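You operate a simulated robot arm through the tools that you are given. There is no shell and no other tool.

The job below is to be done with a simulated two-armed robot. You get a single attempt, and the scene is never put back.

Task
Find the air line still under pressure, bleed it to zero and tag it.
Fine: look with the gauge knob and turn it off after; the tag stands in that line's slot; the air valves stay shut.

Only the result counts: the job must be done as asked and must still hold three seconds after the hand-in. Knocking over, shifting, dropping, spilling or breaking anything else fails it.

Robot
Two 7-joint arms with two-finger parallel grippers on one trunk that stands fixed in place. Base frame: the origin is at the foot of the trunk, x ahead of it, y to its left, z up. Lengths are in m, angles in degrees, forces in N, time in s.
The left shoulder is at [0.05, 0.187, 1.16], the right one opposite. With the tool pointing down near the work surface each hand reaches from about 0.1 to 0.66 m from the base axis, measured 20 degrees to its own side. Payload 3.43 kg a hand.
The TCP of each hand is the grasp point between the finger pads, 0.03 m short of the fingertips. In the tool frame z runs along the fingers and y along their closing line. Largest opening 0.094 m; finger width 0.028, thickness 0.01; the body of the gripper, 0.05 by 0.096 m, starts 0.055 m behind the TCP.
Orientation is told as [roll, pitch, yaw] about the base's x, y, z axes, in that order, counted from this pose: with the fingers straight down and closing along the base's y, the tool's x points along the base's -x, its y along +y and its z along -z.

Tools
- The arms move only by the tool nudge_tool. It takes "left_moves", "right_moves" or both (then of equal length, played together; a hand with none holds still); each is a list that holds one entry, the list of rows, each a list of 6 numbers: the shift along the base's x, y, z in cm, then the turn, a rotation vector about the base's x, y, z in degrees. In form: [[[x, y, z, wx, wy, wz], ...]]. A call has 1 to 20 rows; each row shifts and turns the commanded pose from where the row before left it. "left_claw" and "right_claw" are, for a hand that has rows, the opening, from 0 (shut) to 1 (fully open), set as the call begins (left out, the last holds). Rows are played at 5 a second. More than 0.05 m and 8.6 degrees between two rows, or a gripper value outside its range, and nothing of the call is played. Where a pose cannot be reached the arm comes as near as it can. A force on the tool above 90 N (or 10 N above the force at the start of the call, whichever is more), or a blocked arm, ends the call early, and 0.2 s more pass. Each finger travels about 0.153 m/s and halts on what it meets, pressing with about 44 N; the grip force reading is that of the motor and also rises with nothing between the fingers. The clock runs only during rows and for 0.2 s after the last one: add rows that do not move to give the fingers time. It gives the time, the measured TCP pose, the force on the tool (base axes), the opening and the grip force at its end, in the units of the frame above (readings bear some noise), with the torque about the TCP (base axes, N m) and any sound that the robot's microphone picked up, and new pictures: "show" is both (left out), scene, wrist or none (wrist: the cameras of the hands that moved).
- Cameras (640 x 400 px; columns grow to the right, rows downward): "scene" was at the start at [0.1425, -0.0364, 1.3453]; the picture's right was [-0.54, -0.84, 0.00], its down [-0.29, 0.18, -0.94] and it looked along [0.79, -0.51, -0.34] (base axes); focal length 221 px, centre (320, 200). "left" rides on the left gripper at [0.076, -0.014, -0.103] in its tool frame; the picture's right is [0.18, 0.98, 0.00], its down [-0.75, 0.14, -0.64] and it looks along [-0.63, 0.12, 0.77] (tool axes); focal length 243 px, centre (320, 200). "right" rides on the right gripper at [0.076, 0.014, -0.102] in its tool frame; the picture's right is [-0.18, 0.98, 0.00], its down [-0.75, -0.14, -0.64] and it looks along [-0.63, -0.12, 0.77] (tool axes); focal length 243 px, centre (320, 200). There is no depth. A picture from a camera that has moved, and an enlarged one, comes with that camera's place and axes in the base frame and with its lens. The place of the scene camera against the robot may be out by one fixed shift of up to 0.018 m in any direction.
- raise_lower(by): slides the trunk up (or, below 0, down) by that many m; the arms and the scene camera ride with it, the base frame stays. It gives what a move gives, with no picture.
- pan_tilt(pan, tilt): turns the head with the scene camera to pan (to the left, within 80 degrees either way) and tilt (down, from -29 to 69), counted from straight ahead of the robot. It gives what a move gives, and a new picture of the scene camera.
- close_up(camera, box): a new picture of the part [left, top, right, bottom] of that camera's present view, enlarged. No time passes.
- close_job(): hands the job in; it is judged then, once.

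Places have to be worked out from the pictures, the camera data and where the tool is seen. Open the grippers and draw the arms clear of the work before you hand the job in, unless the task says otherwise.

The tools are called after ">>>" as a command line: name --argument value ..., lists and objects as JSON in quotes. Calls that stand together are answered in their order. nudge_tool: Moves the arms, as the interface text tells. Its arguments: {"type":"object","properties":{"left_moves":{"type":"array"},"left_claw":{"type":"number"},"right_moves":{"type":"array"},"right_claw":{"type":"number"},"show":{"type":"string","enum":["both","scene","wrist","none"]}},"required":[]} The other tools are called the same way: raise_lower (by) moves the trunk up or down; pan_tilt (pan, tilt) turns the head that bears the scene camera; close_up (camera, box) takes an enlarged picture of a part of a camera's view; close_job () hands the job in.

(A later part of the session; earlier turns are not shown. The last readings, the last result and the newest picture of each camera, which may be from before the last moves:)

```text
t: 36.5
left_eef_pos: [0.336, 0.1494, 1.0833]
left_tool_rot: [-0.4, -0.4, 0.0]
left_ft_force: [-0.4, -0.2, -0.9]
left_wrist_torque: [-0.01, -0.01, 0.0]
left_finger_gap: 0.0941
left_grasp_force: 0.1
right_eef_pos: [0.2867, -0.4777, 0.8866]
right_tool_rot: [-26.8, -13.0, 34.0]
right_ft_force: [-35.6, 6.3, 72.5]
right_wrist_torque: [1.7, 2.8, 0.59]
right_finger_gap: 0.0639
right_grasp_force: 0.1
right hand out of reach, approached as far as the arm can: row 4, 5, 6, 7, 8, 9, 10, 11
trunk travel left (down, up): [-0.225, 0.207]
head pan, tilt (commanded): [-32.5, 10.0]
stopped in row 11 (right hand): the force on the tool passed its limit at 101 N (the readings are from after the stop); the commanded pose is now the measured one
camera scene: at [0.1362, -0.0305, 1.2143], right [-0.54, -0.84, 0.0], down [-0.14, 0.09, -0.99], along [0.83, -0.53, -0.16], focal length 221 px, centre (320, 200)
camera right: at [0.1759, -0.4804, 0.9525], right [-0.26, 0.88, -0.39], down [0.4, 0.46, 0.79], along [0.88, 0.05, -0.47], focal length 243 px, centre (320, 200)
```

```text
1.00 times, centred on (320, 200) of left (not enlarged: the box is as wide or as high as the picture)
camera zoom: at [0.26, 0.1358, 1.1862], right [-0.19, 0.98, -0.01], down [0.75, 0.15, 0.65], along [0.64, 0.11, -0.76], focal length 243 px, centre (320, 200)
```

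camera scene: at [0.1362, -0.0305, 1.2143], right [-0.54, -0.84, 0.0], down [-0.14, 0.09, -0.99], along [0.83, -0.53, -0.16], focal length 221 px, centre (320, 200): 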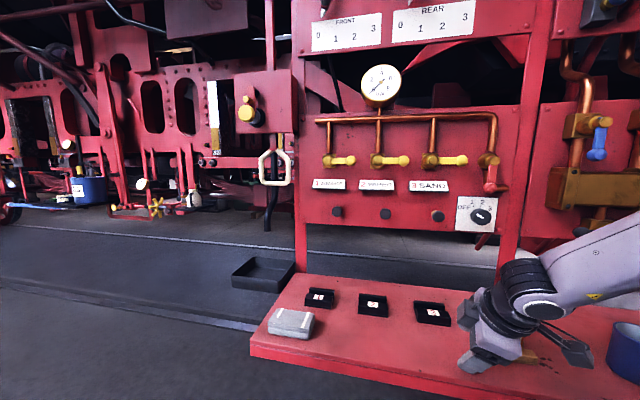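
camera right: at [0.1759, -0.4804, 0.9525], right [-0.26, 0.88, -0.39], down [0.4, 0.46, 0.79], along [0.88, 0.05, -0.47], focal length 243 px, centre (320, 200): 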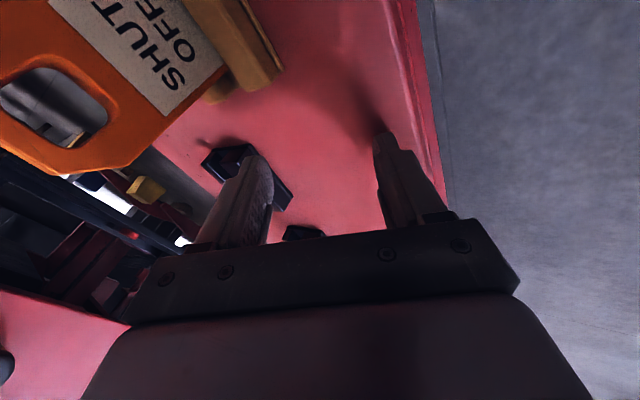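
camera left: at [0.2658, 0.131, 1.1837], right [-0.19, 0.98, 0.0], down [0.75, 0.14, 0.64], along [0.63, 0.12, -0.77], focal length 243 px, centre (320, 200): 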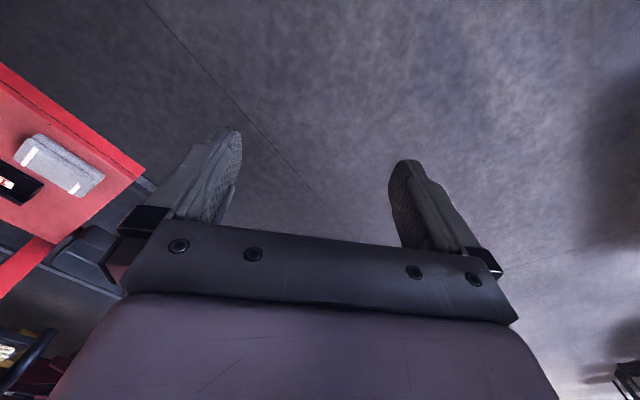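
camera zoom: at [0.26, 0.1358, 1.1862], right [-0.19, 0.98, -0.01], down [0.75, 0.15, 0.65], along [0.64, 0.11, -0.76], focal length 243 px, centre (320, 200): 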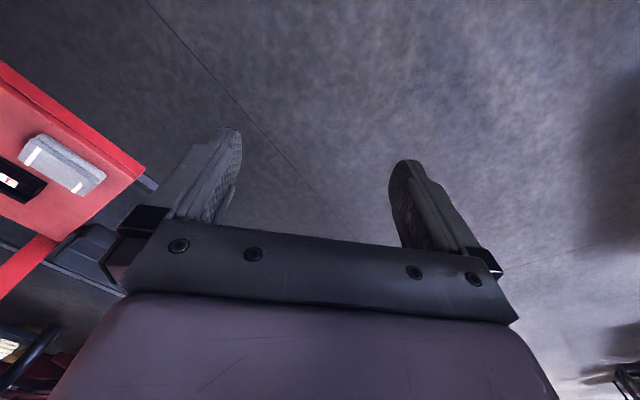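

The tag still stands upright in its holder and only a fingertip presses on the shelf, with the hand leaning back toward the robot. I retract gently along the tool's own axis (up and back) in small steps.

>>> nudge_tool --right_moves '[[[-0.2, 0.13, 0.44, 0, 0, 0], [-0.4, 0.26, 0.87, 0, 0, 0], [-0.4, 0.26, 0.87, 0, 0, 0], [0, 0, 0, 0, 0, 0]]]' --show "both"

```text
t: 36.8
left_eef_pos: [0.3368, 0.1495, 1.0812]
left_tool_rot: [-0.4, -0.4, 0.1]
left_ft_force: [0.7, 0.1, -0.1]
left_wrist_torque: [-0.01, 0.0, 0.01]
left_finger_gap: 0.0937
left_grasp_force: 0.0
right_eef_pos: [0.2868, -0.4776, 0.888]
right_tool_rot: [-27.2, -13.1, 34.1]
right_ft_force: [-33.8, 11.2, 67.4]
right_wrist_torque: [1.91, 2.68, 0.51]
right_finger_gap: 0.0668
right_grasp_force: 0.1
right hand out of reach, approached as far as the arm can: row 1
trunk travel left (down, up): [-0.225, 0.207]
head pan, tilt (commanded): [-32.5, 10.0]
stopped in row 1 (right hand): the force on the tool passed its limit at 92 N (the readings are from after the stop); the commanded pose is now the measured one
camera scene: at [0.1367, -0.0305, 1.2128], right [-0.54, -0.84, 0.0], down [-0.14, 0.09, -0.99], along [0.83, -0.53, -0.17], focal length 221 px, centre (320, 200)
camera right: at [0.1767, -0.4809, 0.9531], right [-0.26, 0.88, -0.4], down [0.4, 0.47, 0.79], along [0.88, 0.05, -0.47], focal length 243 px, centre (320, 200)
```

scene: 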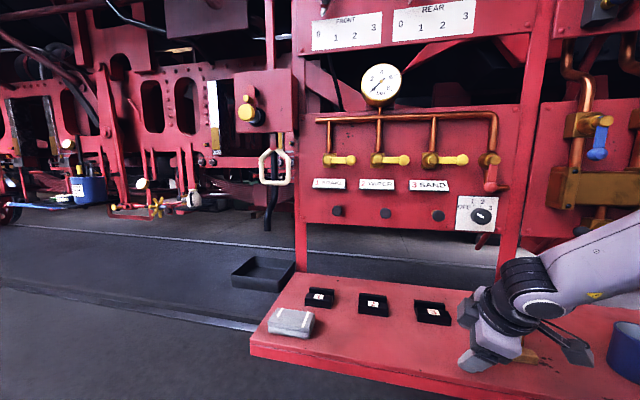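
right: 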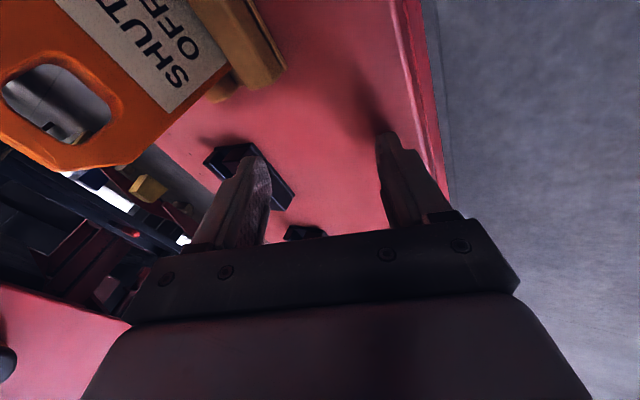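

Joint limits block that retreat, but the trunk can lift the whole arm straight up. Nothing of the hand is under or in the tag, so I raise the trunk 0.12 m.

>>> raise_lower --by 0.12

>>> close_up --camera "scene" --box '[240, 120, 640, 400]'

>>> close_up --camera "right" --box '[0, 0, 440, 260]'

```text
t: 38.3
left_eef_pos: [0.3408, 0.1449, 1.2008]
left_tool_rot: [-0.1, -0.1, 0.1]
left_ft_force: [0.7, 0.6, 0.0]
left_wrist_torque: [-0.02, 0.02, -0.02]
left_finger_gap: 0.094
left_grasp_force: 0.0
right_eef_pos: [0.29, -0.48, 1.0004]
right_tool_rot: [-26.2, -13.1, 33.9]
right_ft_force: [-0.1, -0.1, -0.5]
right_wrist_torque: [0.03, 0.01, 0.0]
right_finger_gap: 0.0704
right_grasp_force: 0.0
trunk travel left (down, up): [-0.345, 0.087]
head pan, tilt (commanded): [-32.5, 10.0]
```

```text
1.43 times, centred on (440, 260) of scene
camera zoom: at [0.1425, -0.0363, 1.3315], right [-0.54, -0.84, 0.0], down [-0.15, 0.09, -0.98], along [0.83, -0.53, -0.17], focal length 316 px, centre (149, 114)
```

zoom: 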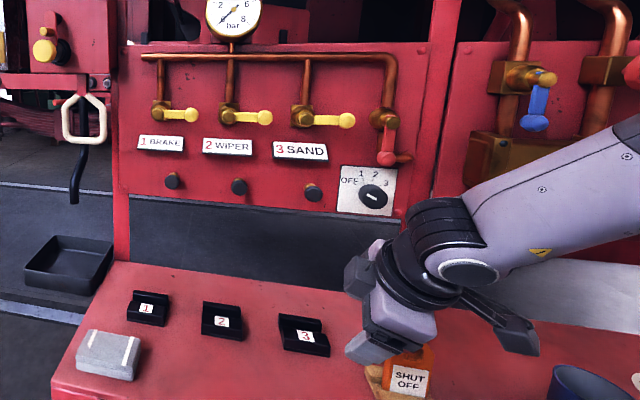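

```text
1.45 times, centred on (220, 130) of right
camera zoom: at [0.1807, -0.4845, 1.0662], right [-0.26, 0.89, -0.38], down [0.4, 0.46, 0.79], along [0.88, 0.05, -0.48], focal length 353 px, centre (466, 302)
```

zoom: 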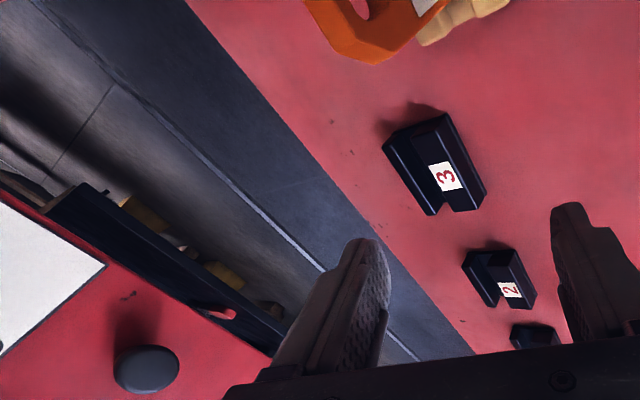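

The hand is free (zero force) at [0.29,-0.48,1.00] and the tag still stands. I now finish the turn to tool-down in a few small rows while moving up and slightly away from the tag, watching for reach warnings.

>>> nudge_tool --right_moves '[[[0, 1, 1.2, 2.34, 5.4, 3.02], [0, 1, 1.2, 2.34, 5.4, 3.02], [0, 0, 0, 0, 0, 0]]]' --show "scene"

```text
t: 39.1
left_eef_pos: [0.341, 0.1449, 1.1992]
left_tool_rot: [-0.1, -0.1, 0.1]
left_ft_force: [0.3, 1.5, 0.1]
left_wrist_torque: [-0.02, 0.03, -0.01]
left_finger_gap: 0.0939
left_grasp_force: 0.1
right_eef_pos: [0.2895, -0.4499, 0.9821]
right_tool_rot: [-22.0, -10.1, 35.7]
right_ft_force: [-0.3, -0.6, 0.5]
right_wrist_torque: [0.04, -0.01, 0.01]
right_finger_gap: 0.0704
right_grasp_force: 0.0
right hand out of reach, approached as far as the arm can: row 1, 2
trunk travel left (down, up): [-0.345, 0.087]
head pan, tilt (commanded): [-32.5, 10.0]
camera scene: at [0.1424, -0.0361, 1.3316], right [-0.54, -0.84, 0.0], down [-0.15, 0.09, -0.98], along [0.83, -0.53, -0.17], focal length 221 px, centre (320, 200)
```

scene: 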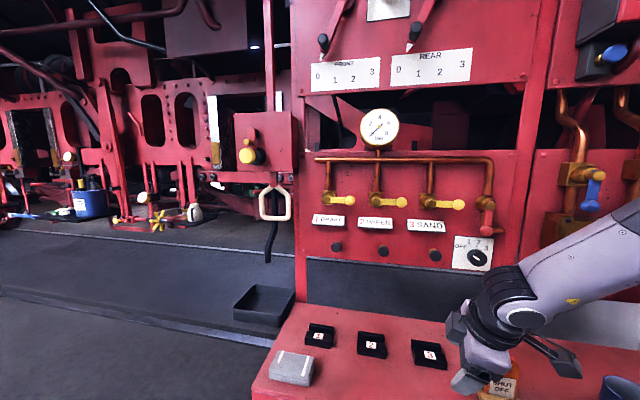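

The arm is short of reach at this height: the hand sags instead of rising, so tool-down wants the shoulder higher above the work. I raise the trunk a further 0.08 m and reassess.

>>> raise_lower --by 0.08

>>> nudge_tool --right_moves '[[[0, 0.5, -3, 0, 0, 0], [0, 0, 0, 0, 0, 0]]]' --show "both"

```text
t: 40.3
left_eef_pos: [0.3417, 0.1437, 1.28]
left_tool_rot: [0.0, 0.0, 0.1]
left_ft_force: [-0.1, 0.8, -0.7]
left_wrist_torque: [0.03, -0.01, 0.0]
left_finger_gap: 0.0939
left_grasp_force: 0.1
right_eef_pos: [0.2892, -0.4511, 1.0624]
right_tool_rot: [-21.9, -10.0, 35.6]
right_ft_force: [0.1, 1.3, 0.5]
right_wrist_torque: [0.01, -0.02, 0.01]
right_finger_gap: 0.0705
right_grasp_force: 0.0
trunk travel left (down, up): [-0.425, 0.007]
head pan, tilt (commanded): [-32.5, 10.0]
```

```text
t: 40.9
left_eef_pos: [0.3411, 0.1436, 1.2806]
left_tool_rot: [0.0, 0.0, 0.1]
left_ft_force: [0.8, -0.2, -0.1]
left_wrist_torque: [-0.01, 0.03, -0.01]
left_finger_gap: 0.0941
left_grasp_force: 0.1
right_eef_pos: [0.286, -0.4446, 1.0339]
right_tool_rot: [-22.0, -10.0, 35.7]
right_ft_force: [-0.6, 0.0, 0.1]
right_wrist_torque: [0.03, -0.01, 0.03]
right_finger_gap: 0.0707
right_grasp_force: 0.0
trunk travel left (down, up): [-0.425, 0.007]
head pan, tilt (commanded): [-32.5, 10.0]
camera scene: at [0.1423, -0.0355, 1.4116], right [-0.54, -0.84, 0.0], down [-0.15, 0.09, -0.98], along [0.83, -0.53, -0.17], focal length 221 px, centre (320, 200)
camera right: at [0.1847, -0.4557, 1.1081], right [-0.33, 0.88, -0.33], down [0.45, 0.46, 0.77], along [0.83, 0.11, -0.55], focal length 243 px, centre (320, 200)
```

scene: 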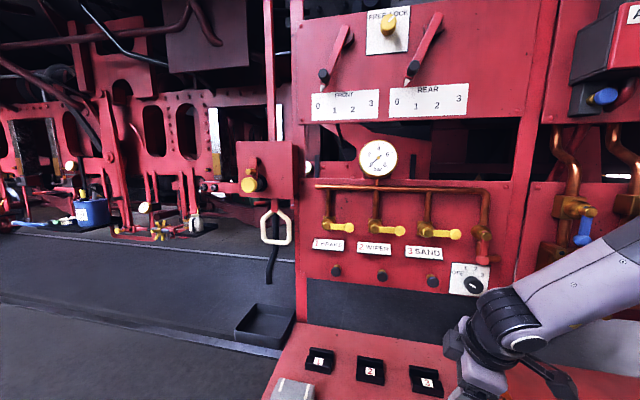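
right: 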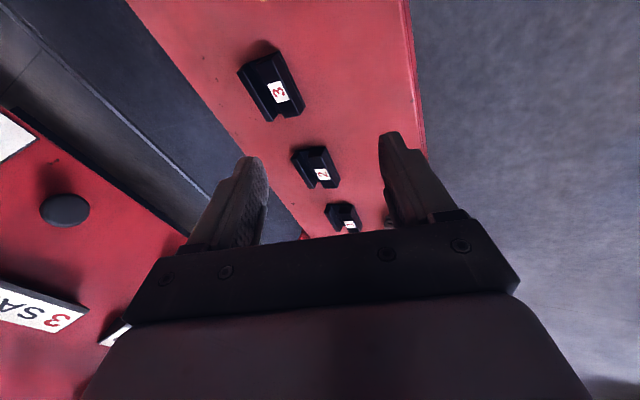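

Now the pose is reachable again with the shoulder higher. I continue turning to tool-down in small rows with a slight descent.

>>> nudge_tool --right_moves '[[[0, 0, -0.5, 2.53, 5.5, 3.05], [0, 0, -0.5, 2.53, 5.5, 3.05], [0, 0, 0, 0, 0, 0]]]' --show "none"

```text
t: 41.7
left_eef_pos: [0.3401, 0.1453, 1.2812]
left_tool_rot: [-0.3, -0.1, 0.1]
left_ft_force: [-0.7, 0.2, 0.3]
left_wrist_torque: [-0.02, -0.01, -0.01]
left_finger_gap: 0.0941
left_grasp_force: 0.1
right_eef_pos: [0.2777, -0.4043, 0.9776]
right_tool_rot: [-13.8, -5.8, 39.1]
right_ft_force: [-0.3, -0.4, 0.6]
right_wrist_torque: [-0.04, -0.02, 0.0]
right_finger_gap: 0.0703
right_grasp_force: 0.1
right hand out of reach, approached as far as the arm can: row 1, 2
trunk travel left (down, up): [-0.425, 0.007]
head pan, tilt (commanded): [-32.5, 10.0]
```

Yaw 46° runs a joint to its limit in this region, so I unwind: first yaw back toward 0°, which was comfortable at the start, then level the tool.

>>> nudge_tool --right_moves '[[[0, 0, 0.5, 0, 0, -7.8], [0, 0, 0.5, 0, 0, -7.8], [0, 0, 0.5, 0, 0, -7.8], [0, 0, 0.5, 0, 0, -7.8], [0, 0, 0.5, 0, 0, -7.8], [0, 0, 0.5, 6.9, 2.9, 0.3], [0, 0, 0.5, 6.9, 2.9, 0.3], [0, 0, 0, 0, 0, 0]]]' --show "both"

```text
t: 43.5
left_eef_pos: [0.3414, 0.1447, 1.2801]
left_tool_rot: [0.0, 0.0, 0.0]
left_ft_force: [-0.2, 0.1, 0.8]
left_wrist_torque: [-0.01, 0.02, -0.01]
left_finger_gap: 0.0942
left_grasp_force: 0.1
right_eef_pos: [0.2792, -0.4059, 1.0125]
right_tool_rot: [0.1, 0.1, -0.1]
right_ft_force: [-0.5, 0.4, 0.3]
right_wrist_torque: [-0.02, 0.0, 0.0]
right_finger_gap: 0.0707
right_grasp_force: 0.1
trunk travel left (down, up): [-0.425, 0.007]
head pan, tilt (commanded): [-32.5, 10.0]
camera scene: at [0.1424, -0.0361, 1.4116], right [-0.54, -0.84, 0.0], down [-0.15, 0.09, -0.98], along [0.83, -0.53, -0.17], focal length 221 px, centre (320, 200)
camera right: at [0.2041, -0.3921, 1.1139], right [0.18, 0.98, 0.0], down [0.75, -0.14, 0.64], along [0.63, -0.12, -0.77], focal length 243 px, centre (320, 200)
```

scene: 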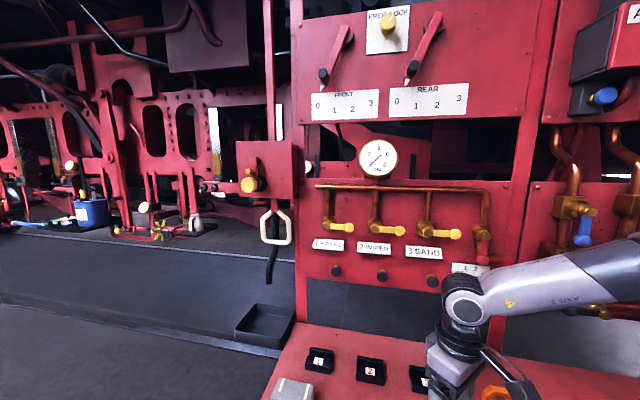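
right: 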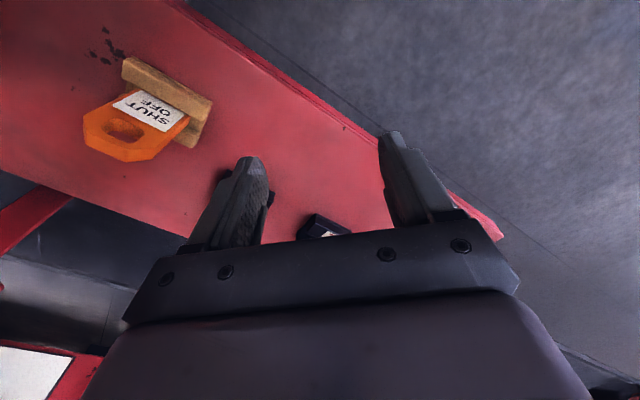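

Tool-down at yaw 0° is reached again at [0.279,-0.406,1.013], and the wrist view shows the tag still upright in its holder. Gripping the tag by its side edges at yaw -44° suits the arm far better, so I yaw to -44°, open fully, and move above the tag.

>>> nudge_tool --right_moves '[[[0, -0.5, 0.5, 0, 0, -7.33], [0, -0.5, 0.5, 0, 0, -7.33], [0, -0.5, 0.5, 0, 0, -7.33], [0, -0.5, 0.5, 0, 0, -7.33], [0, -0.5, 0.5, 0, 0, -7.33], [0, -0.5, 0.5, 0, 0, -7.35], [0, 0, 0, 0, 0, 0]]]' --right_claw 1.0 --show "both"

```text
t: 45.1
left_eef_pos: [0.3407, 0.1452, 1.2799]
left_tool_rot: [-0.2, 0.0, 0.1]
left_ft_force: [0.0, 0.0, 0.6]
left_wrist_torque: [-0.01, 0.0, -0.02]
left_finger_gap: 0.094
left_grasp_force: 0.1
right_eef_pos: [0.2795, -0.4354, 1.0412]
right_tool_rot: [0.0, 0.1, -44.1]
right_ft_force: [-0.1, -0.1, 0.4]
right_wrist_torque: [-0.04, -0.01, -0.02]
right_finger_gap: 0.094
right_grasp_force: 0.0
trunk travel left (down, up): [-0.425, 0.007]
head pan, tilt (commanded): [-32.5, 10.0]
camera scene: at [0.1425, -0.0362, 1.4115], right [-0.54, -0.84, 0.0], down [-0.15, 0.09, -0.98], along [0.83, -0.53, -0.17], focal length 221 px, centre (320, 200)
camera right: at [0.2354, -0.3732, 1.1437], right [0.82, 0.58, 0.0], down [0.44, -0.63, 0.64], along [0.37, -0.52, -0.77], focal length 243 px, centre (320, 200)
```

scene: 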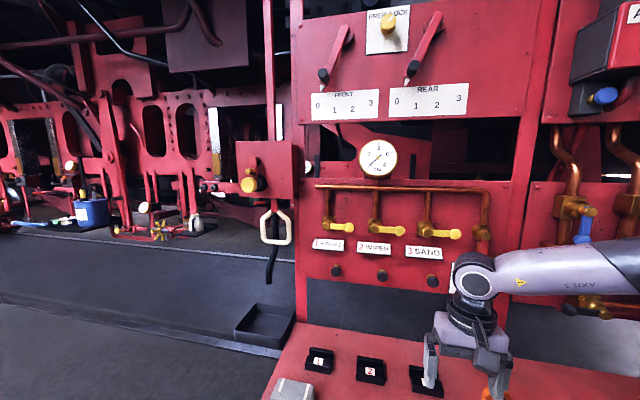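
right: 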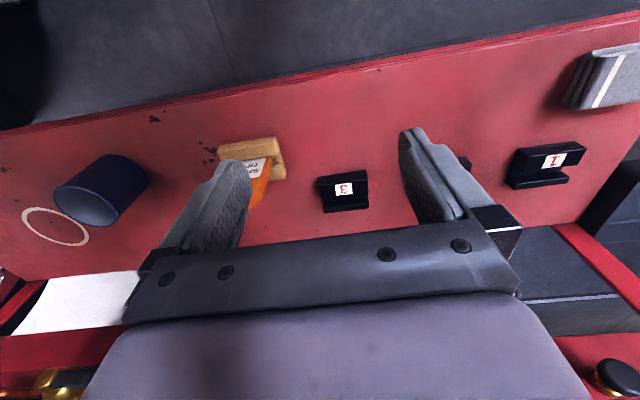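

Clear of limits at yaw -44°. I move the open hand over the tag, keeping z 1.04, well above its top.

>>> nudge_tool --right_moves '[[[-0.63, -4.5, 0, 0, 0, 0], [-0.63, -4.5, 0, 0, 0, 0], [-0.63, -4.6, 0, 0, 0, 0], [0, 0, 0, 0, 0, 0]]]' --show "both"

>>> close_up --camera "right" --box '[200, 60, 440, 210]'

>>> pan_tilt --pan -50 --tilt 35

```text
t: 46.1
left_eef_pos: [0.3412, 0.1445, 1.2805]
left_tool_rot: [-0.2, 0.1, 0.1]
left_ft_force: [0.6, 0.0, -0.6]
left_wrist_torque: [0.04, -0.03, 0.01]
left_finger_gap: 0.094
left_grasp_force: 0.0
right_eef_pos: [0.2602, -0.5732, 1.0391]
right_tool_rot: [0.1, 0.1, -44.0]
right_ft_force: [0.5, 0.1, 0.4]
right_wrist_torque: [-0.01, -0.01, -0.01]
right_finger_gap: 0.0942
right_grasp_force: 0.0
trunk travel left (down, up): [-0.425, 0.007]
head pan, tilt (commanded): [-32.5, 10.0]
camera scene: at [0.1424, -0.0359, 1.4116], right [-0.54, -0.84, 0.0], down [-0.15, 0.09, -0.98], along [0.83, -0.53, -0.17], focal length 221 px, centre (320, 200)
camera right: at [0.2156, -0.5098, 1.1431], right [0.81, 0.58, 0.0], down [0.45, -0.63, 0.64], along [0.37, -0.52, -0.77], focal length 243 px, centre (320, 200)
```

scene: 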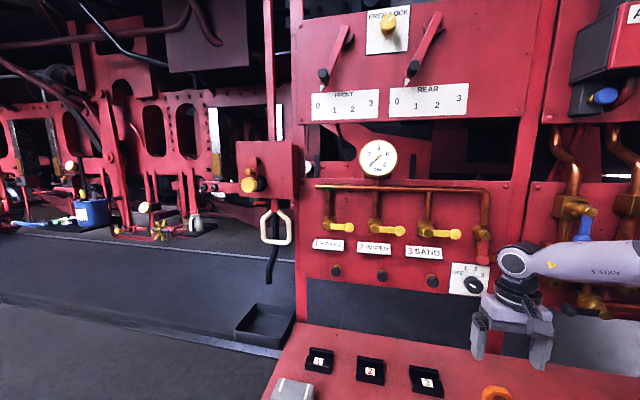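
right: 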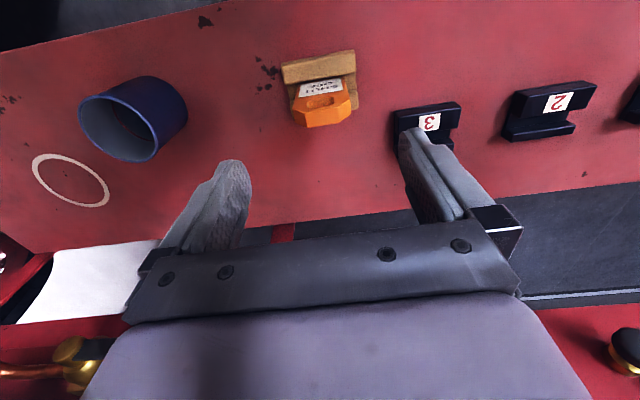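

```text
2.67 times, centred on (320, 135) of right
camera zoom: at [0.2156, -0.5098, 1.1431], right [0.81, 0.58, 0.0], down [0.45, -0.63, 0.64], along [0.37, -0.52, -0.77], focal length 647 px, centre (320, 373)
```

zoom: 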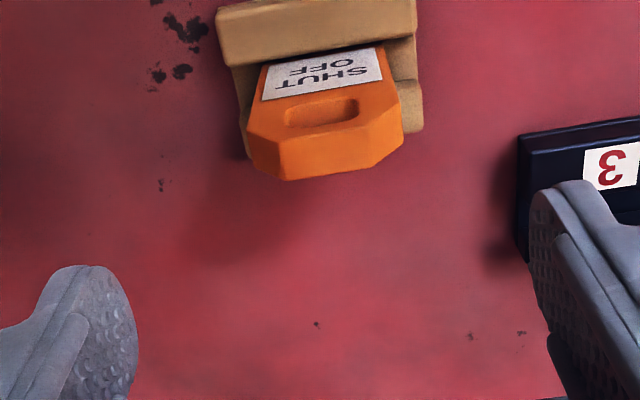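

```text
t: 47.0
left_eef_pos: [0.3407, 0.1441, 1.2812]
left_tool_rot: [-0.2, 0.0, 0.2]
left_ft_force: [0.0, 0.3, 0.7]
left_wrist_torque: [0.01, -0.01, 0.0]
left_finger_gap: 0.0941
left_grasp_force: 0.1
right_eef_pos: [0.2607, -0.5727, 1.04]
right_tool_rot: [0.0, 0.0, -43.9]
right_ft_force: [0.0, -0.1, -0.8]
right_wrist_torque: [0.02, -0.01, -0.02]
right_finger_gap: 0.0939
right_grasp_force: 0.1
trunk travel left (down, up): [-0.425, 0.007]
head pan, tilt (commanded): [-50.0, 35.0]
camera scene: at [0.1207, -0.0537, 1.3715], right [-0.77, -0.64, 0.0], down [-0.37, 0.44, -0.82], along [0.53, -0.63, -0.57], focal length 221 px, centre (320, 200)
```

scene: 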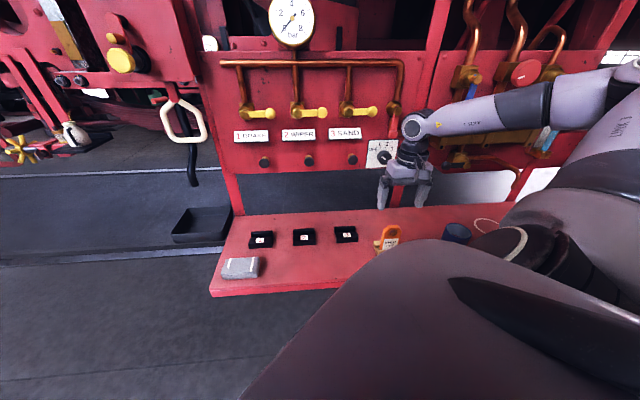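

The tag's centre comes out at about [0.262,-0.5725], width 0.053 m, top z 0.943, with 1-2 mm correction needed. I descend to z 0.935 with the fingers straddling its sides and check.

>>> nudge_tool --right_moves '[[[0.14, 0.05, -3.0, 0, 0, 0], [0, 0, -3.0, 0, 0, 0], [0, 0, -2.5, 0, 0, 0], [0, 0, -2.0, 0, 0, 0], [0, 0, 0, 0, 0, 0]]]' --show "both"

>>> close_up --camera "right" --box '[200, 60, 440, 210]'

>>> close_up --camera "scene" --box '[350, 140, 470, 260]'

```text
t: 48.2
left_eef_pos: [0.3418, 0.1436, 1.281]
left_tool_rot: [-0.1, 0.0, 0.0]
left_ft_force: [-0.1, 0.3, -0.6]
left_wrist_torque: [0.05, 0.02, 0.03]
left_finger_gap: 0.0939
left_grasp_force: 0.0
right_eef_pos: [0.2623, -0.5724, 0.9348]
right_tool_rot: [0.0, 0.0, -44.1]
right_ft_force: [0.1, 0.3, -0.5]
right_wrist_torque: [-0.03, -0.02, -0.03]
right_finger_gap: 0.0941
right_grasp_force: 0.1
trunk travel left (down, up): [-0.425, 0.007]
head pan, tilt (commanded): [-50.0, 35.0]
camera scene: at [0.1206, -0.0536, 1.3714], right [-0.77, -0.64, 0.0], down [-0.37, 0.44, -0.82], along [0.53, -0.63, -0.57], focal length 221 px, centre (320, 200)
camera right: at [0.2176, -0.5087, 1.0389], right [0.81, 0.58, 0.0], down [0.45, -0.62, 0.64], along [0.37, -0.52, -0.77], focal length 243 px, centre (320, 200)
```

scene: 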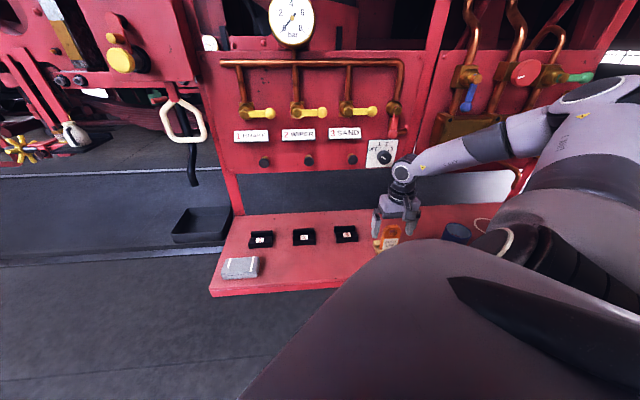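
right: 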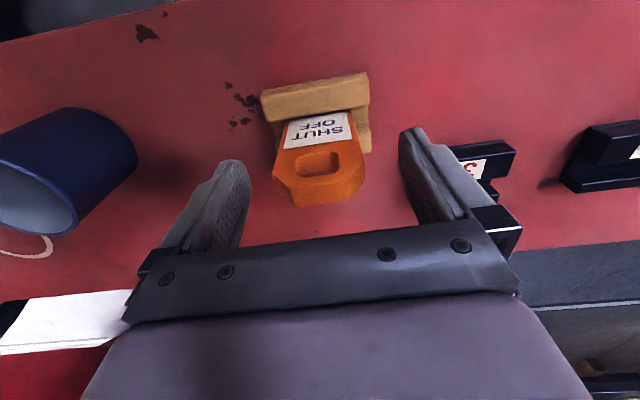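

```text
2.67 times, centred on (320, 135) of right
camera zoom: at [0.2176, -0.5087, 1.0389], right [0.81, 0.58, 0.0], down [0.45, -0.62, 0.64], along [0.37, -0.52, -0.77], focal length 647 px, centre (320, 373)
```

zoom: 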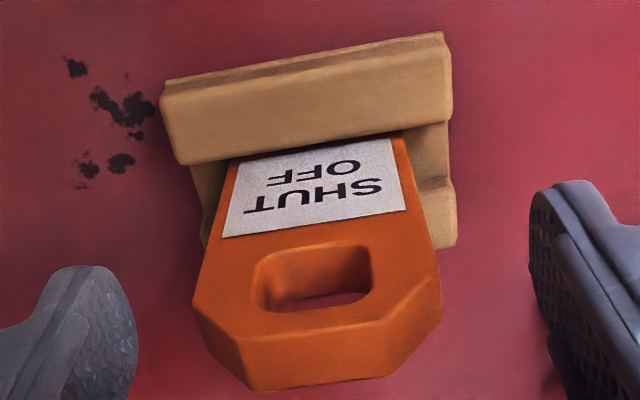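

```text
3.33 times, centred on (410, 200) of scene
camera zoom: at [0.1206, -0.0536, 1.3714], right [-0.77, -0.64, 0.0], down [-0.37, 0.44, -0.82], along [0.53, -0.63, -0.57], focal length 738 px, centre (20, 200)
```

zoom: 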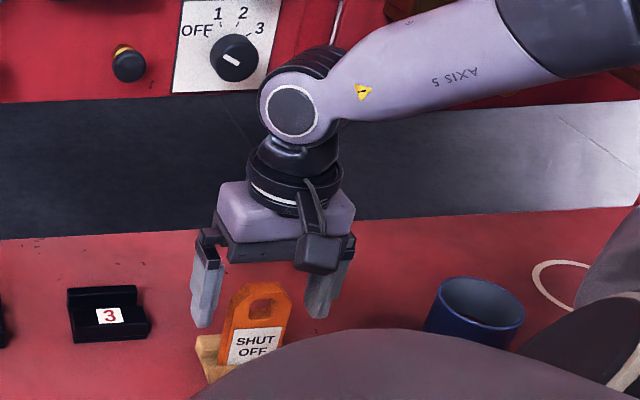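

The tag sits centred between the fingers, about 0.013 m thick. I go down the last 2.9 cm so the tips are at z 0.877, above the wooden ledges, and then close.

>>> nudge_tool --right_moves '[[[-0.07, 0.07, -1.0, 0, 0, 0], [0, 0, -1.0, 0, 0, 0], [0, 0, -0.9, 0, 0, 0], [0, 0, 0, 0, 0, 0]]]' --show "wrist"

>>> close_up --camera "scene" --box '[350, 140, 470, 260]'

```text
t: 49.2
left_eef_pos: [0.3411, 0.1448, 1.2795]
left_tool_rot: [-0.1, 0.0, 0.1]
left_ft_force: [0.3, 0.0, -0.4]
left_wrist_torque: [0.04, 0.03, 0.04]
left_finger_gap: 0.0939
left_grasp_force: 0.0
right_eef_pos: [0.2603, -0.5708, 0.9072]
right_tool_rot: [0.0, 0.1, -44.1]
right_ft_force: [-0.7, -0.2, 0.4]
right_wrist_torque: [0.0, -0.01, 0.0]
right_finger_gap: 0.0942
right_grasp_force: 0.1
trunk travel left (down, up): [-0.425, 0.007]
head pan, tilt (commanded): [-50.0, 35.0]
camera right: at [0.2167, -0.5078, 1.0098], right [0.81, 0.58, 0.0], down [0.44, -0.63, 0.64], along [0.37, -0.52, -0.77], focal length 243 px, centre (320, 200)
```

right: 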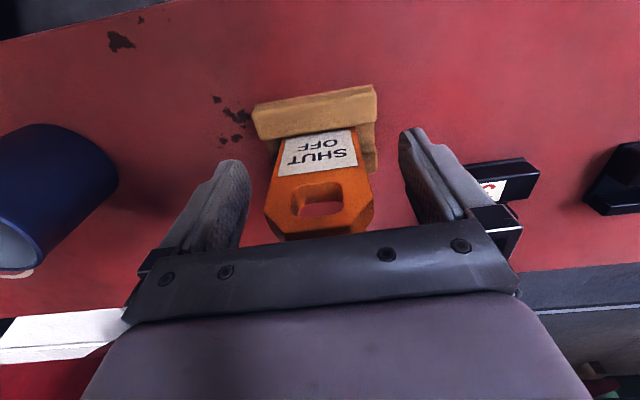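

```text
3.33 times, centred on (410, 200) of scene
camera zoom: at [0.1206, -0.0537, 1.3714], right [-0.77, -0.64, 0.0], down [-0.37, 0.44, -0.82], along [0.53, -0.63, -0.57], focal length 738 px, centre (20, 200)
```

zoom: 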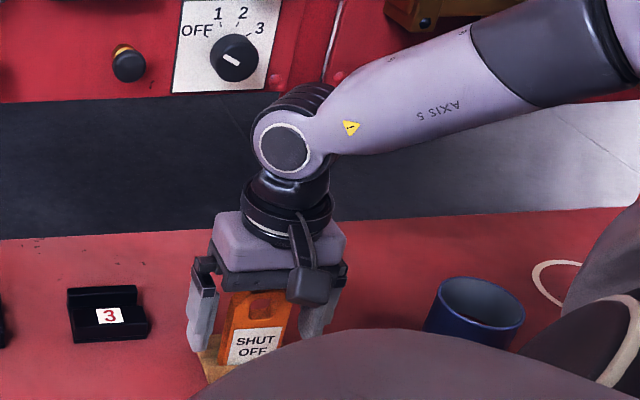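

The fingers straddle the tag with no contact. I close on its side edges now.

>>> nudge_tool --right_moves '[[[0, 0, 0, 0, 0, 0], [0, 0, 0, 0, 0, 0], [0, 0, 0, 0, 0, 0]]]' --right_claw 0.0 --show "wrist"

>>> close_up --camera "right" --box '[200, 60, 440, 260]'

```text
t: 50.0
left_eef_pos: [0.341, 0.1438, 1.2796]
left_tool_rot: [-0.1, 0.1, 0.1]
left_ft_force: [-0.6, 0.3, -0.1]
left_wrist_torque: [0.0, 0.01, -0.02]
left_finger_gap: 0.0939
left_grasp_force: 0.0
right_eef_pos: [0.2614, -0.5709, 0.9072]
right_tool_rot: [-0.1, 0.1, -43.9]
right_ft_force: [-0.5, 0.3, -0.8]
right_wrist_torque: [-0.01, 0.02, 0.0]
right_finger_gap: 0.0513
right_grasp_force: 44.2
trunk travel left (down, up): [-0.425, 0.007]
head pan, tilt (commanded): [-50.0, 35.0]
camera right: at [0.2168, -0.5078, 1.0098], right [0.81, 0.58, 0.0], down [0.45, -0.63, 0.64], along [0.37, -0.52, -0.77], focal length 243 px, centre (320, 200)
```

right: 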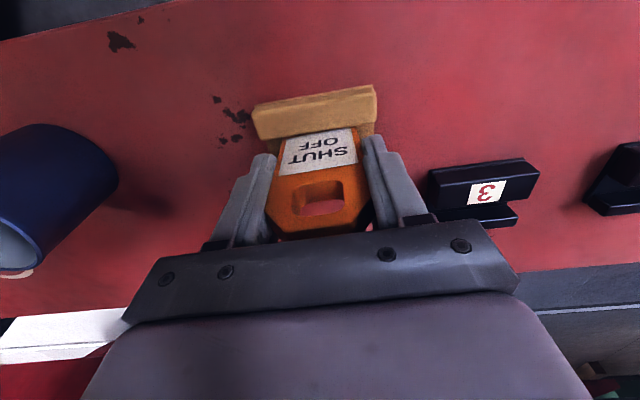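

```text
2.00 times, centred on (320, 160) of right
camera zoom: at [0.2168, -0.5078, 1.0098], right [0.81, 0.58, 0.0], down [0.45, -0.63, 0.64], along [0.37, -0.52, -0.77], focal length 485 px, centre (320, 280)
```

zoom: 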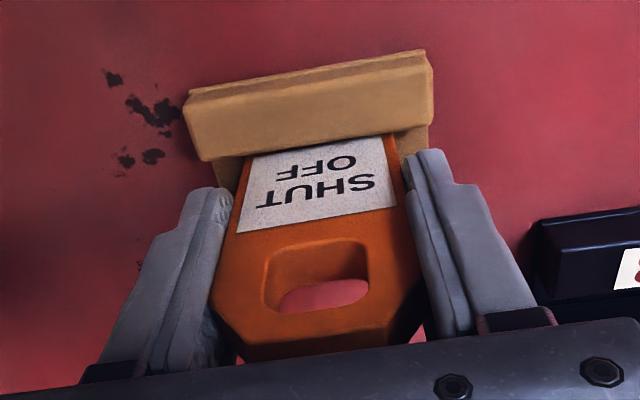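

The tag is held firmly (gap 0.051 m, 44 N) with no side load. I lift it straight up 8 cm, slowly at first.

>>> nudge_tool --right_moves '[[[0, 0, 0.5, 0, 0, 0], [0, 0, 0.8, 0, 0, 0], [0, 0, 1.2, 0, 0, 0], [0, 0, 2.5, 0, 0, 0], [0, 0, 3.0, 0, 0, 0], [0, 0, 0, 0, 0, 0]]]' --show "both"

>>> close_up --camera "right" --box '[200, 20, 440, 260]'

>>> close_up --camera "scene" --box '[350, 140, 470, 260]'

```text
t: 51.4
left_eef_pos: [0.3431, 0.1446, 1.2795]
left_tool_rot: [-0.1, 0.0, 0.1]
left_ft_force: [-0.2, 0.4, 0.6]
left_wrist_torque: [-0.01, 0.01, 0.0]
left_finger_gap: 0.0941
left_grasp_force: 0.0
right_eef_pos: [0.2616, -0.5711, 0.9881]
right_tool_rot: [-0.1, 0.1, -43.9]
right_ft_force: [0.6, -0.7, -1.0]
right_wrist_torque: [0.01, -0.03, 0.01]
right_finger_gap: 0.051
right_grasp_force: 44.0
trunk travel left (down, up): [-0.425, 0.007]
head pan, tilt (commanded): [-50.0, 35.0]
camera scene: at [0.1208, -0.054, 1.3714], right [-0.77, -0.64, 0.0], down [-0.37, 0.44, -0.82], along [0.53, -0.63, -0.57], focal length 221 px, centre (320, 200)
camera right: at [0.217, -0.5087, 1.0906], right [0.81, 0.58, 0.0], down [0.45, -0.63, 0.64], along [0.37, -0.52, -0.77], focal length 243 px, centre (320, 200)
```

scene: 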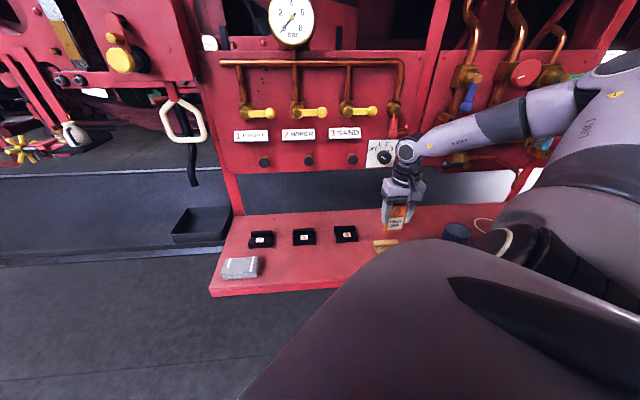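
right: 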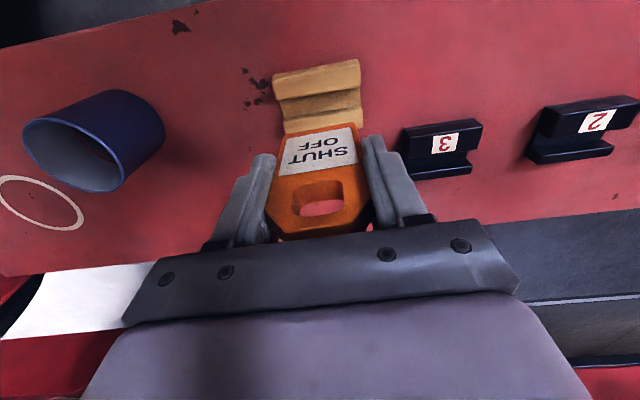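

```text
1.67 times, centred on (320, 140) of right
camera zoom: at [0.217, -0.5087, 1.0906], right [0.81, 0.58, 0.0], down [0.45, -0.63, 0.64], along [0.37, -0.52, -0.77], focal length 404 px, centre (320, 300)
```

zoom: 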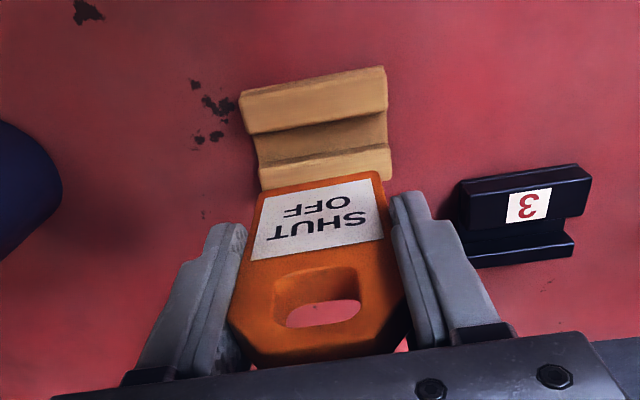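

```text
3.33 times, centred on (410, 200) of scene
camera zoom: at [0.1208, -0.054, 1.3714], right [-0.77, -0.64, 0.0], down [-0.37, 0.44, -0.82], along [0.53, -0.63, -0.57], focal length 738 px, centre (20, 200)
```

zoom: 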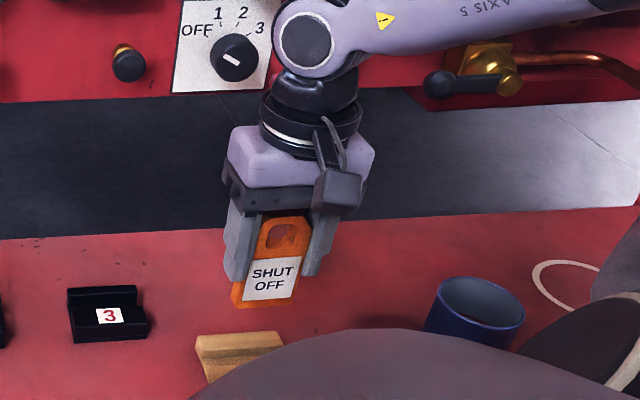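

The tag is out cleanly and hangs upright; the wooden holder has not moved. I take an enlarged reference picture of the empty holder's groove from this pose, to compare with slot 1 later from the same height.

>>> close_up --camera "right" --box '[260, 50, 380, 125]'

>>> close_up --camera "right" --box '[390, 80, 640, 200]'

```text
5.33 times, centred on (320, 88) of right
camera zoom: at [0.217, -0.5087, 1.0906], right [0.81, 0.58, 0.0], down [0.45, -0.63, 0.64], along [0.37, -0.52, -0.77], focal length 1294 px, centre (320, 800)
```

zoom: 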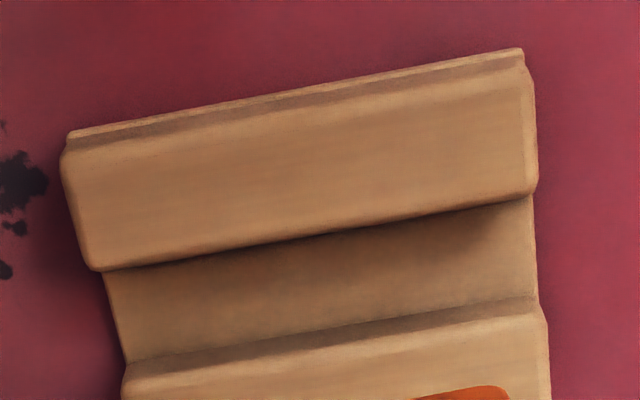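

```text
2.56 times, centred on (515, 140) of right
camera zoom: at [0.217, -0.5087, 1.0906], right [0.81, 0.58, 0.0], down [0.45, -0.63, 0.64], along [0.37, -0.52, -0.77], focal length 621 px, centre (-179, 354)
```

zoom: 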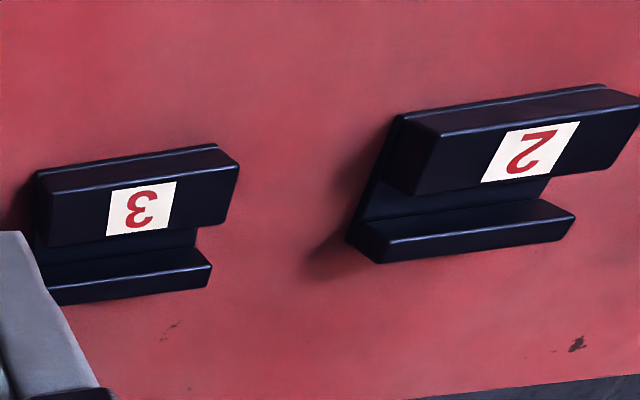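

The empty groove's centre measures n = 0.585 along the panel normal, matching the tag in hand, so the tag is centred on the TCP. I carry it at z 0.99 toward slot 1, first half of the way.

>>> nudge_tool --right_moves '[[[3.3, 2.29, 0, 0, 0, 0], [3.3, 2.29, 0, 0, 0, 0], [3.3, 2.29, 0, 0, 0, 0], [3.3, 2.29, 0, 0, 0, 0], [3.3, 2.29, 0, 0, 0, 0], [0, 0, 0, 0, 0, 0]]]' --show "both"

```text
t: 52.8
left_eef_pos: [0.3403, 0.1438, 1.2801]
left_tool_rot: [0.0, 0.0, 0.1]
left_ft_force: [0.4, -0.9, 0.5]
left_wrist_torque: [0.01, -0.03, -0.04]
left_finger_gap: 0.0943
left_grasp_force: 0.0
right_eef_pos: [0.4265, -0.4574, 0.9862]
right_tool_rot: [-0.1, 0.0, -44.0]
right_ft_force: [-0.1, -0.1, -0.9]
right_wrist_torque: [-0.01, -0.01, 0.02]
right_finger_gap: 0.0513
right_grasp_force: 44.2
trunk travel left (down, up): [-0.425, 0.007]
head pan, tilt (commanded): [-50.0, 35.0]
camera scene: at [0.1205, -0.0538, 1.3715], right [-0.77, -0.64, 0.0], down [-0.37, 0.44, -0.82], along [0.53, -0.63, -0.57], focal length 221 px, centre (320, 200)
camera right: at [0.3825, -0.393, 1.0899], right [0.82, 0.58, 0.0], down [0.44, -0.62, 0.64], along [0.37, -0.52, -0.77], focal length 243 px, centre (320, 200)
```

scene: 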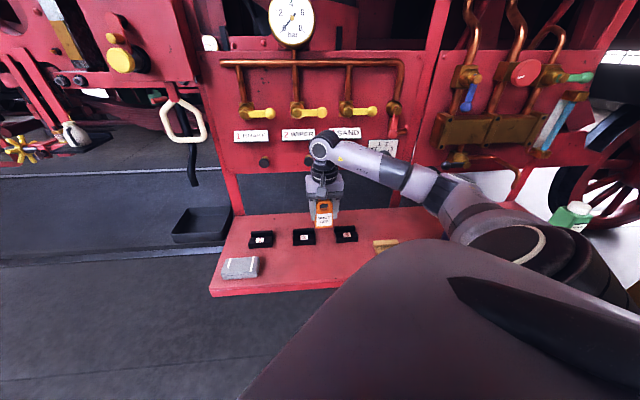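
right: 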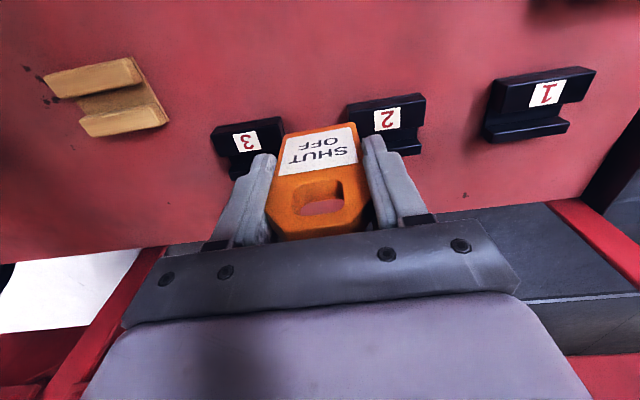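

Holding well at [0.4265,-0.457,0.986] with no reach trouble, and the wrist stays clear of the valve handles. I carry on to above slot 1.

>>> nudge_tool --right_moves '[[[3.31, 2.32, 0, 0, 0, 0], [3.31, 2.32, 0, 0, 0, 0], [3.31, 2.32, 0, 0, 0, 0], [3.31, 2.32, 0, 0, 0, 0], [3.31, 2.32, 0, 0, 0, 0], [0, 0, 0, 0, 0, 0]]]' --show "both"

>>> close_up --camera "right" --box '[260, 50, 380, 125]'

>>> close_up --camera "scene" --box '[210, 130, 330, 260]'

```text
t: 54.2
left_eef_pos: [0.3402, 0.1437, 1.2807]
left_tool_rot: [0.0, -0.1, 0.1]
left_ft_force: [0.1, 0.0, 0.6]
left_wrist_torque: [-0.01, -0.04, 0.05]
left_finger_gap: 0.094
left_grasp_force: 0.2
right_eef_pos: [0.5929, -0.3425, 0.9873]
right_tool_rot: [0.1, 0.0, -44.0]
right_ft_force: [0.6, 0.9, -0.5]
right_wrist_torque: [0.01, 0.01, 0.01]
right_finger_gap: 0.0512
right_grasp_force: 44.0
trunk travel left (down, up): [-0.425, 0.007]
head pan, tilt (commanded): [-50.0, 35.0]
camera scene: at [0.1205, -0.0541, 1.3714], right [-0.77, -0.64, 0.0], down [-0.37, 0.44, -0.82], along [0.53, -0.63, -0.57], focal length 221 px, centre (320, 200)
camera right: at [0.5481, -0.2781, 1.09], right [0.81, 0.58, 0.0], down [0.45, -0.62, 0.64], along [0.37, -0.52, -0.77], focal length 243 px, centre (320, 200)
```

scene: 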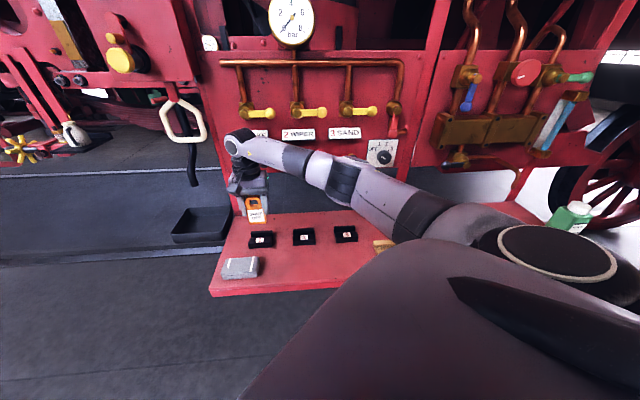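
right: 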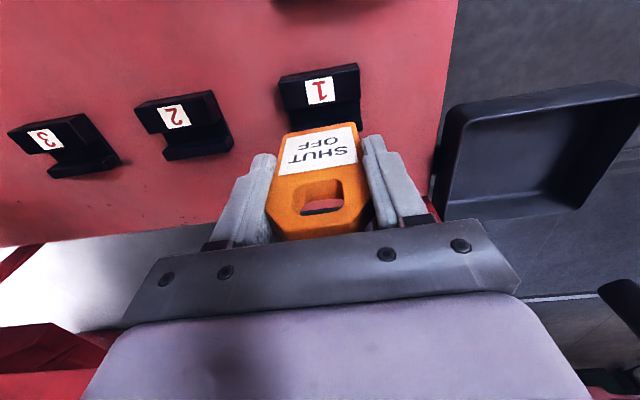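

```text
5.33 times, centred on (320, 88) of right
camera zoom: at [0.5481, -0.2781, 1.09], right [0.81, 0.58, 0.0], down [0.45, -0.62, 0.64], along [0.37, -0.52, -0.77], focal length 1294 px, centre (320, 800)
```

zoom: 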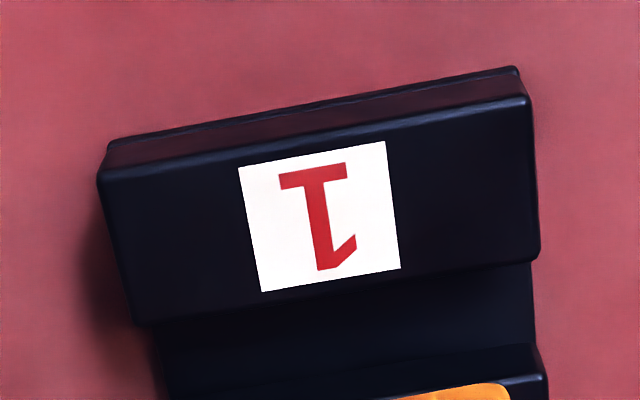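

```text
3.08 times, centred on (270, 195) of scene
camera zoom: at [0.1205, -0.0541, 1.3714], right [-0.77, -0.64, 0.0], down [-0.37, 0.44, -0.82], along [0.53, -0.63, -0.57], focal length 681 px, centre (474, 215)
```

zoom: 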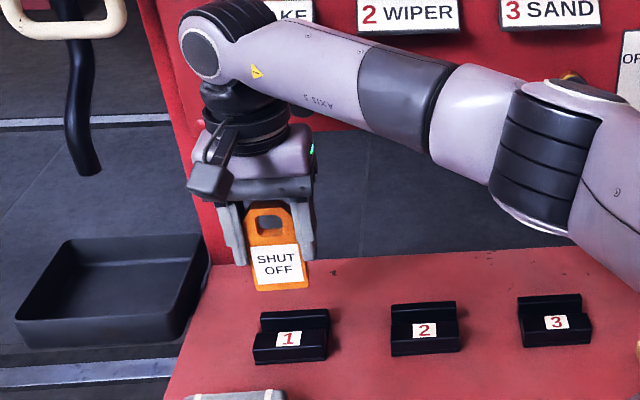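

Above slot 1 at [0.593,-0.3425,0.987] with the tag steady. The tag hides the groove's back wall here, so I enlarge slot 2 in this view (same build) and slot 1 again to measure groove against label.

>>> close_up --camera "right" --box '[120, 80, 250, 170]'

>>> close_up --camera "right" --box '[270, 50, 390, 150]'

```text
4.44 times, centred on (185, 125) of right
camera zoom: at [0.5481, -0.2781, 1.09], right [0.81, 0.58, 0.0], down [0.45, -0.62, 0.64], along [0.37, -0.52, -0.77], focal length 1078 px, centre (920, 533)
```

zoom: 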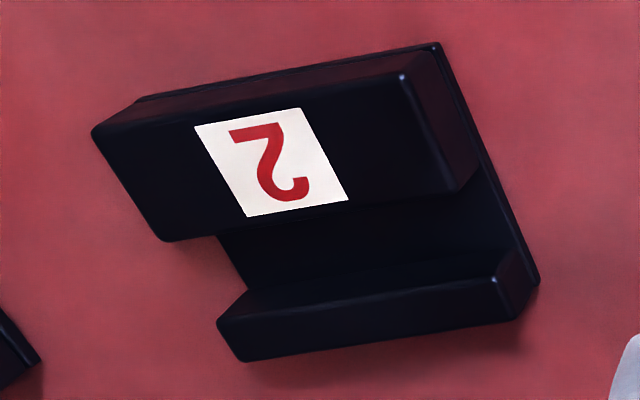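

```text
4.00 times, centred on (330, 100) of right
camera zoom: at [0.5481, -0.2781, 1.09], right [0.81, 0.58, 0.0], down [0.45, -0.62, 0.64], along [0.37, -0.52, -0.77], focal length 970 px, centre (280, 600)
```

zoom: 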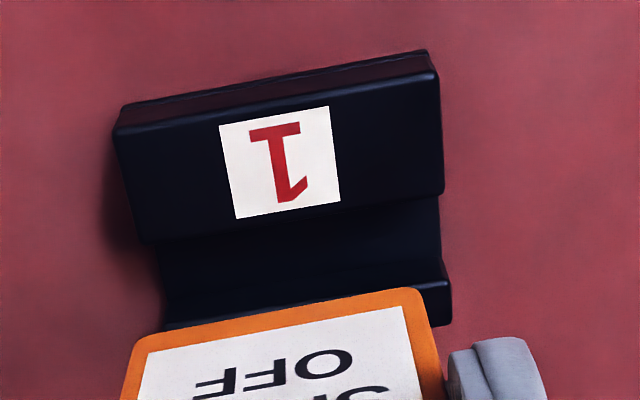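

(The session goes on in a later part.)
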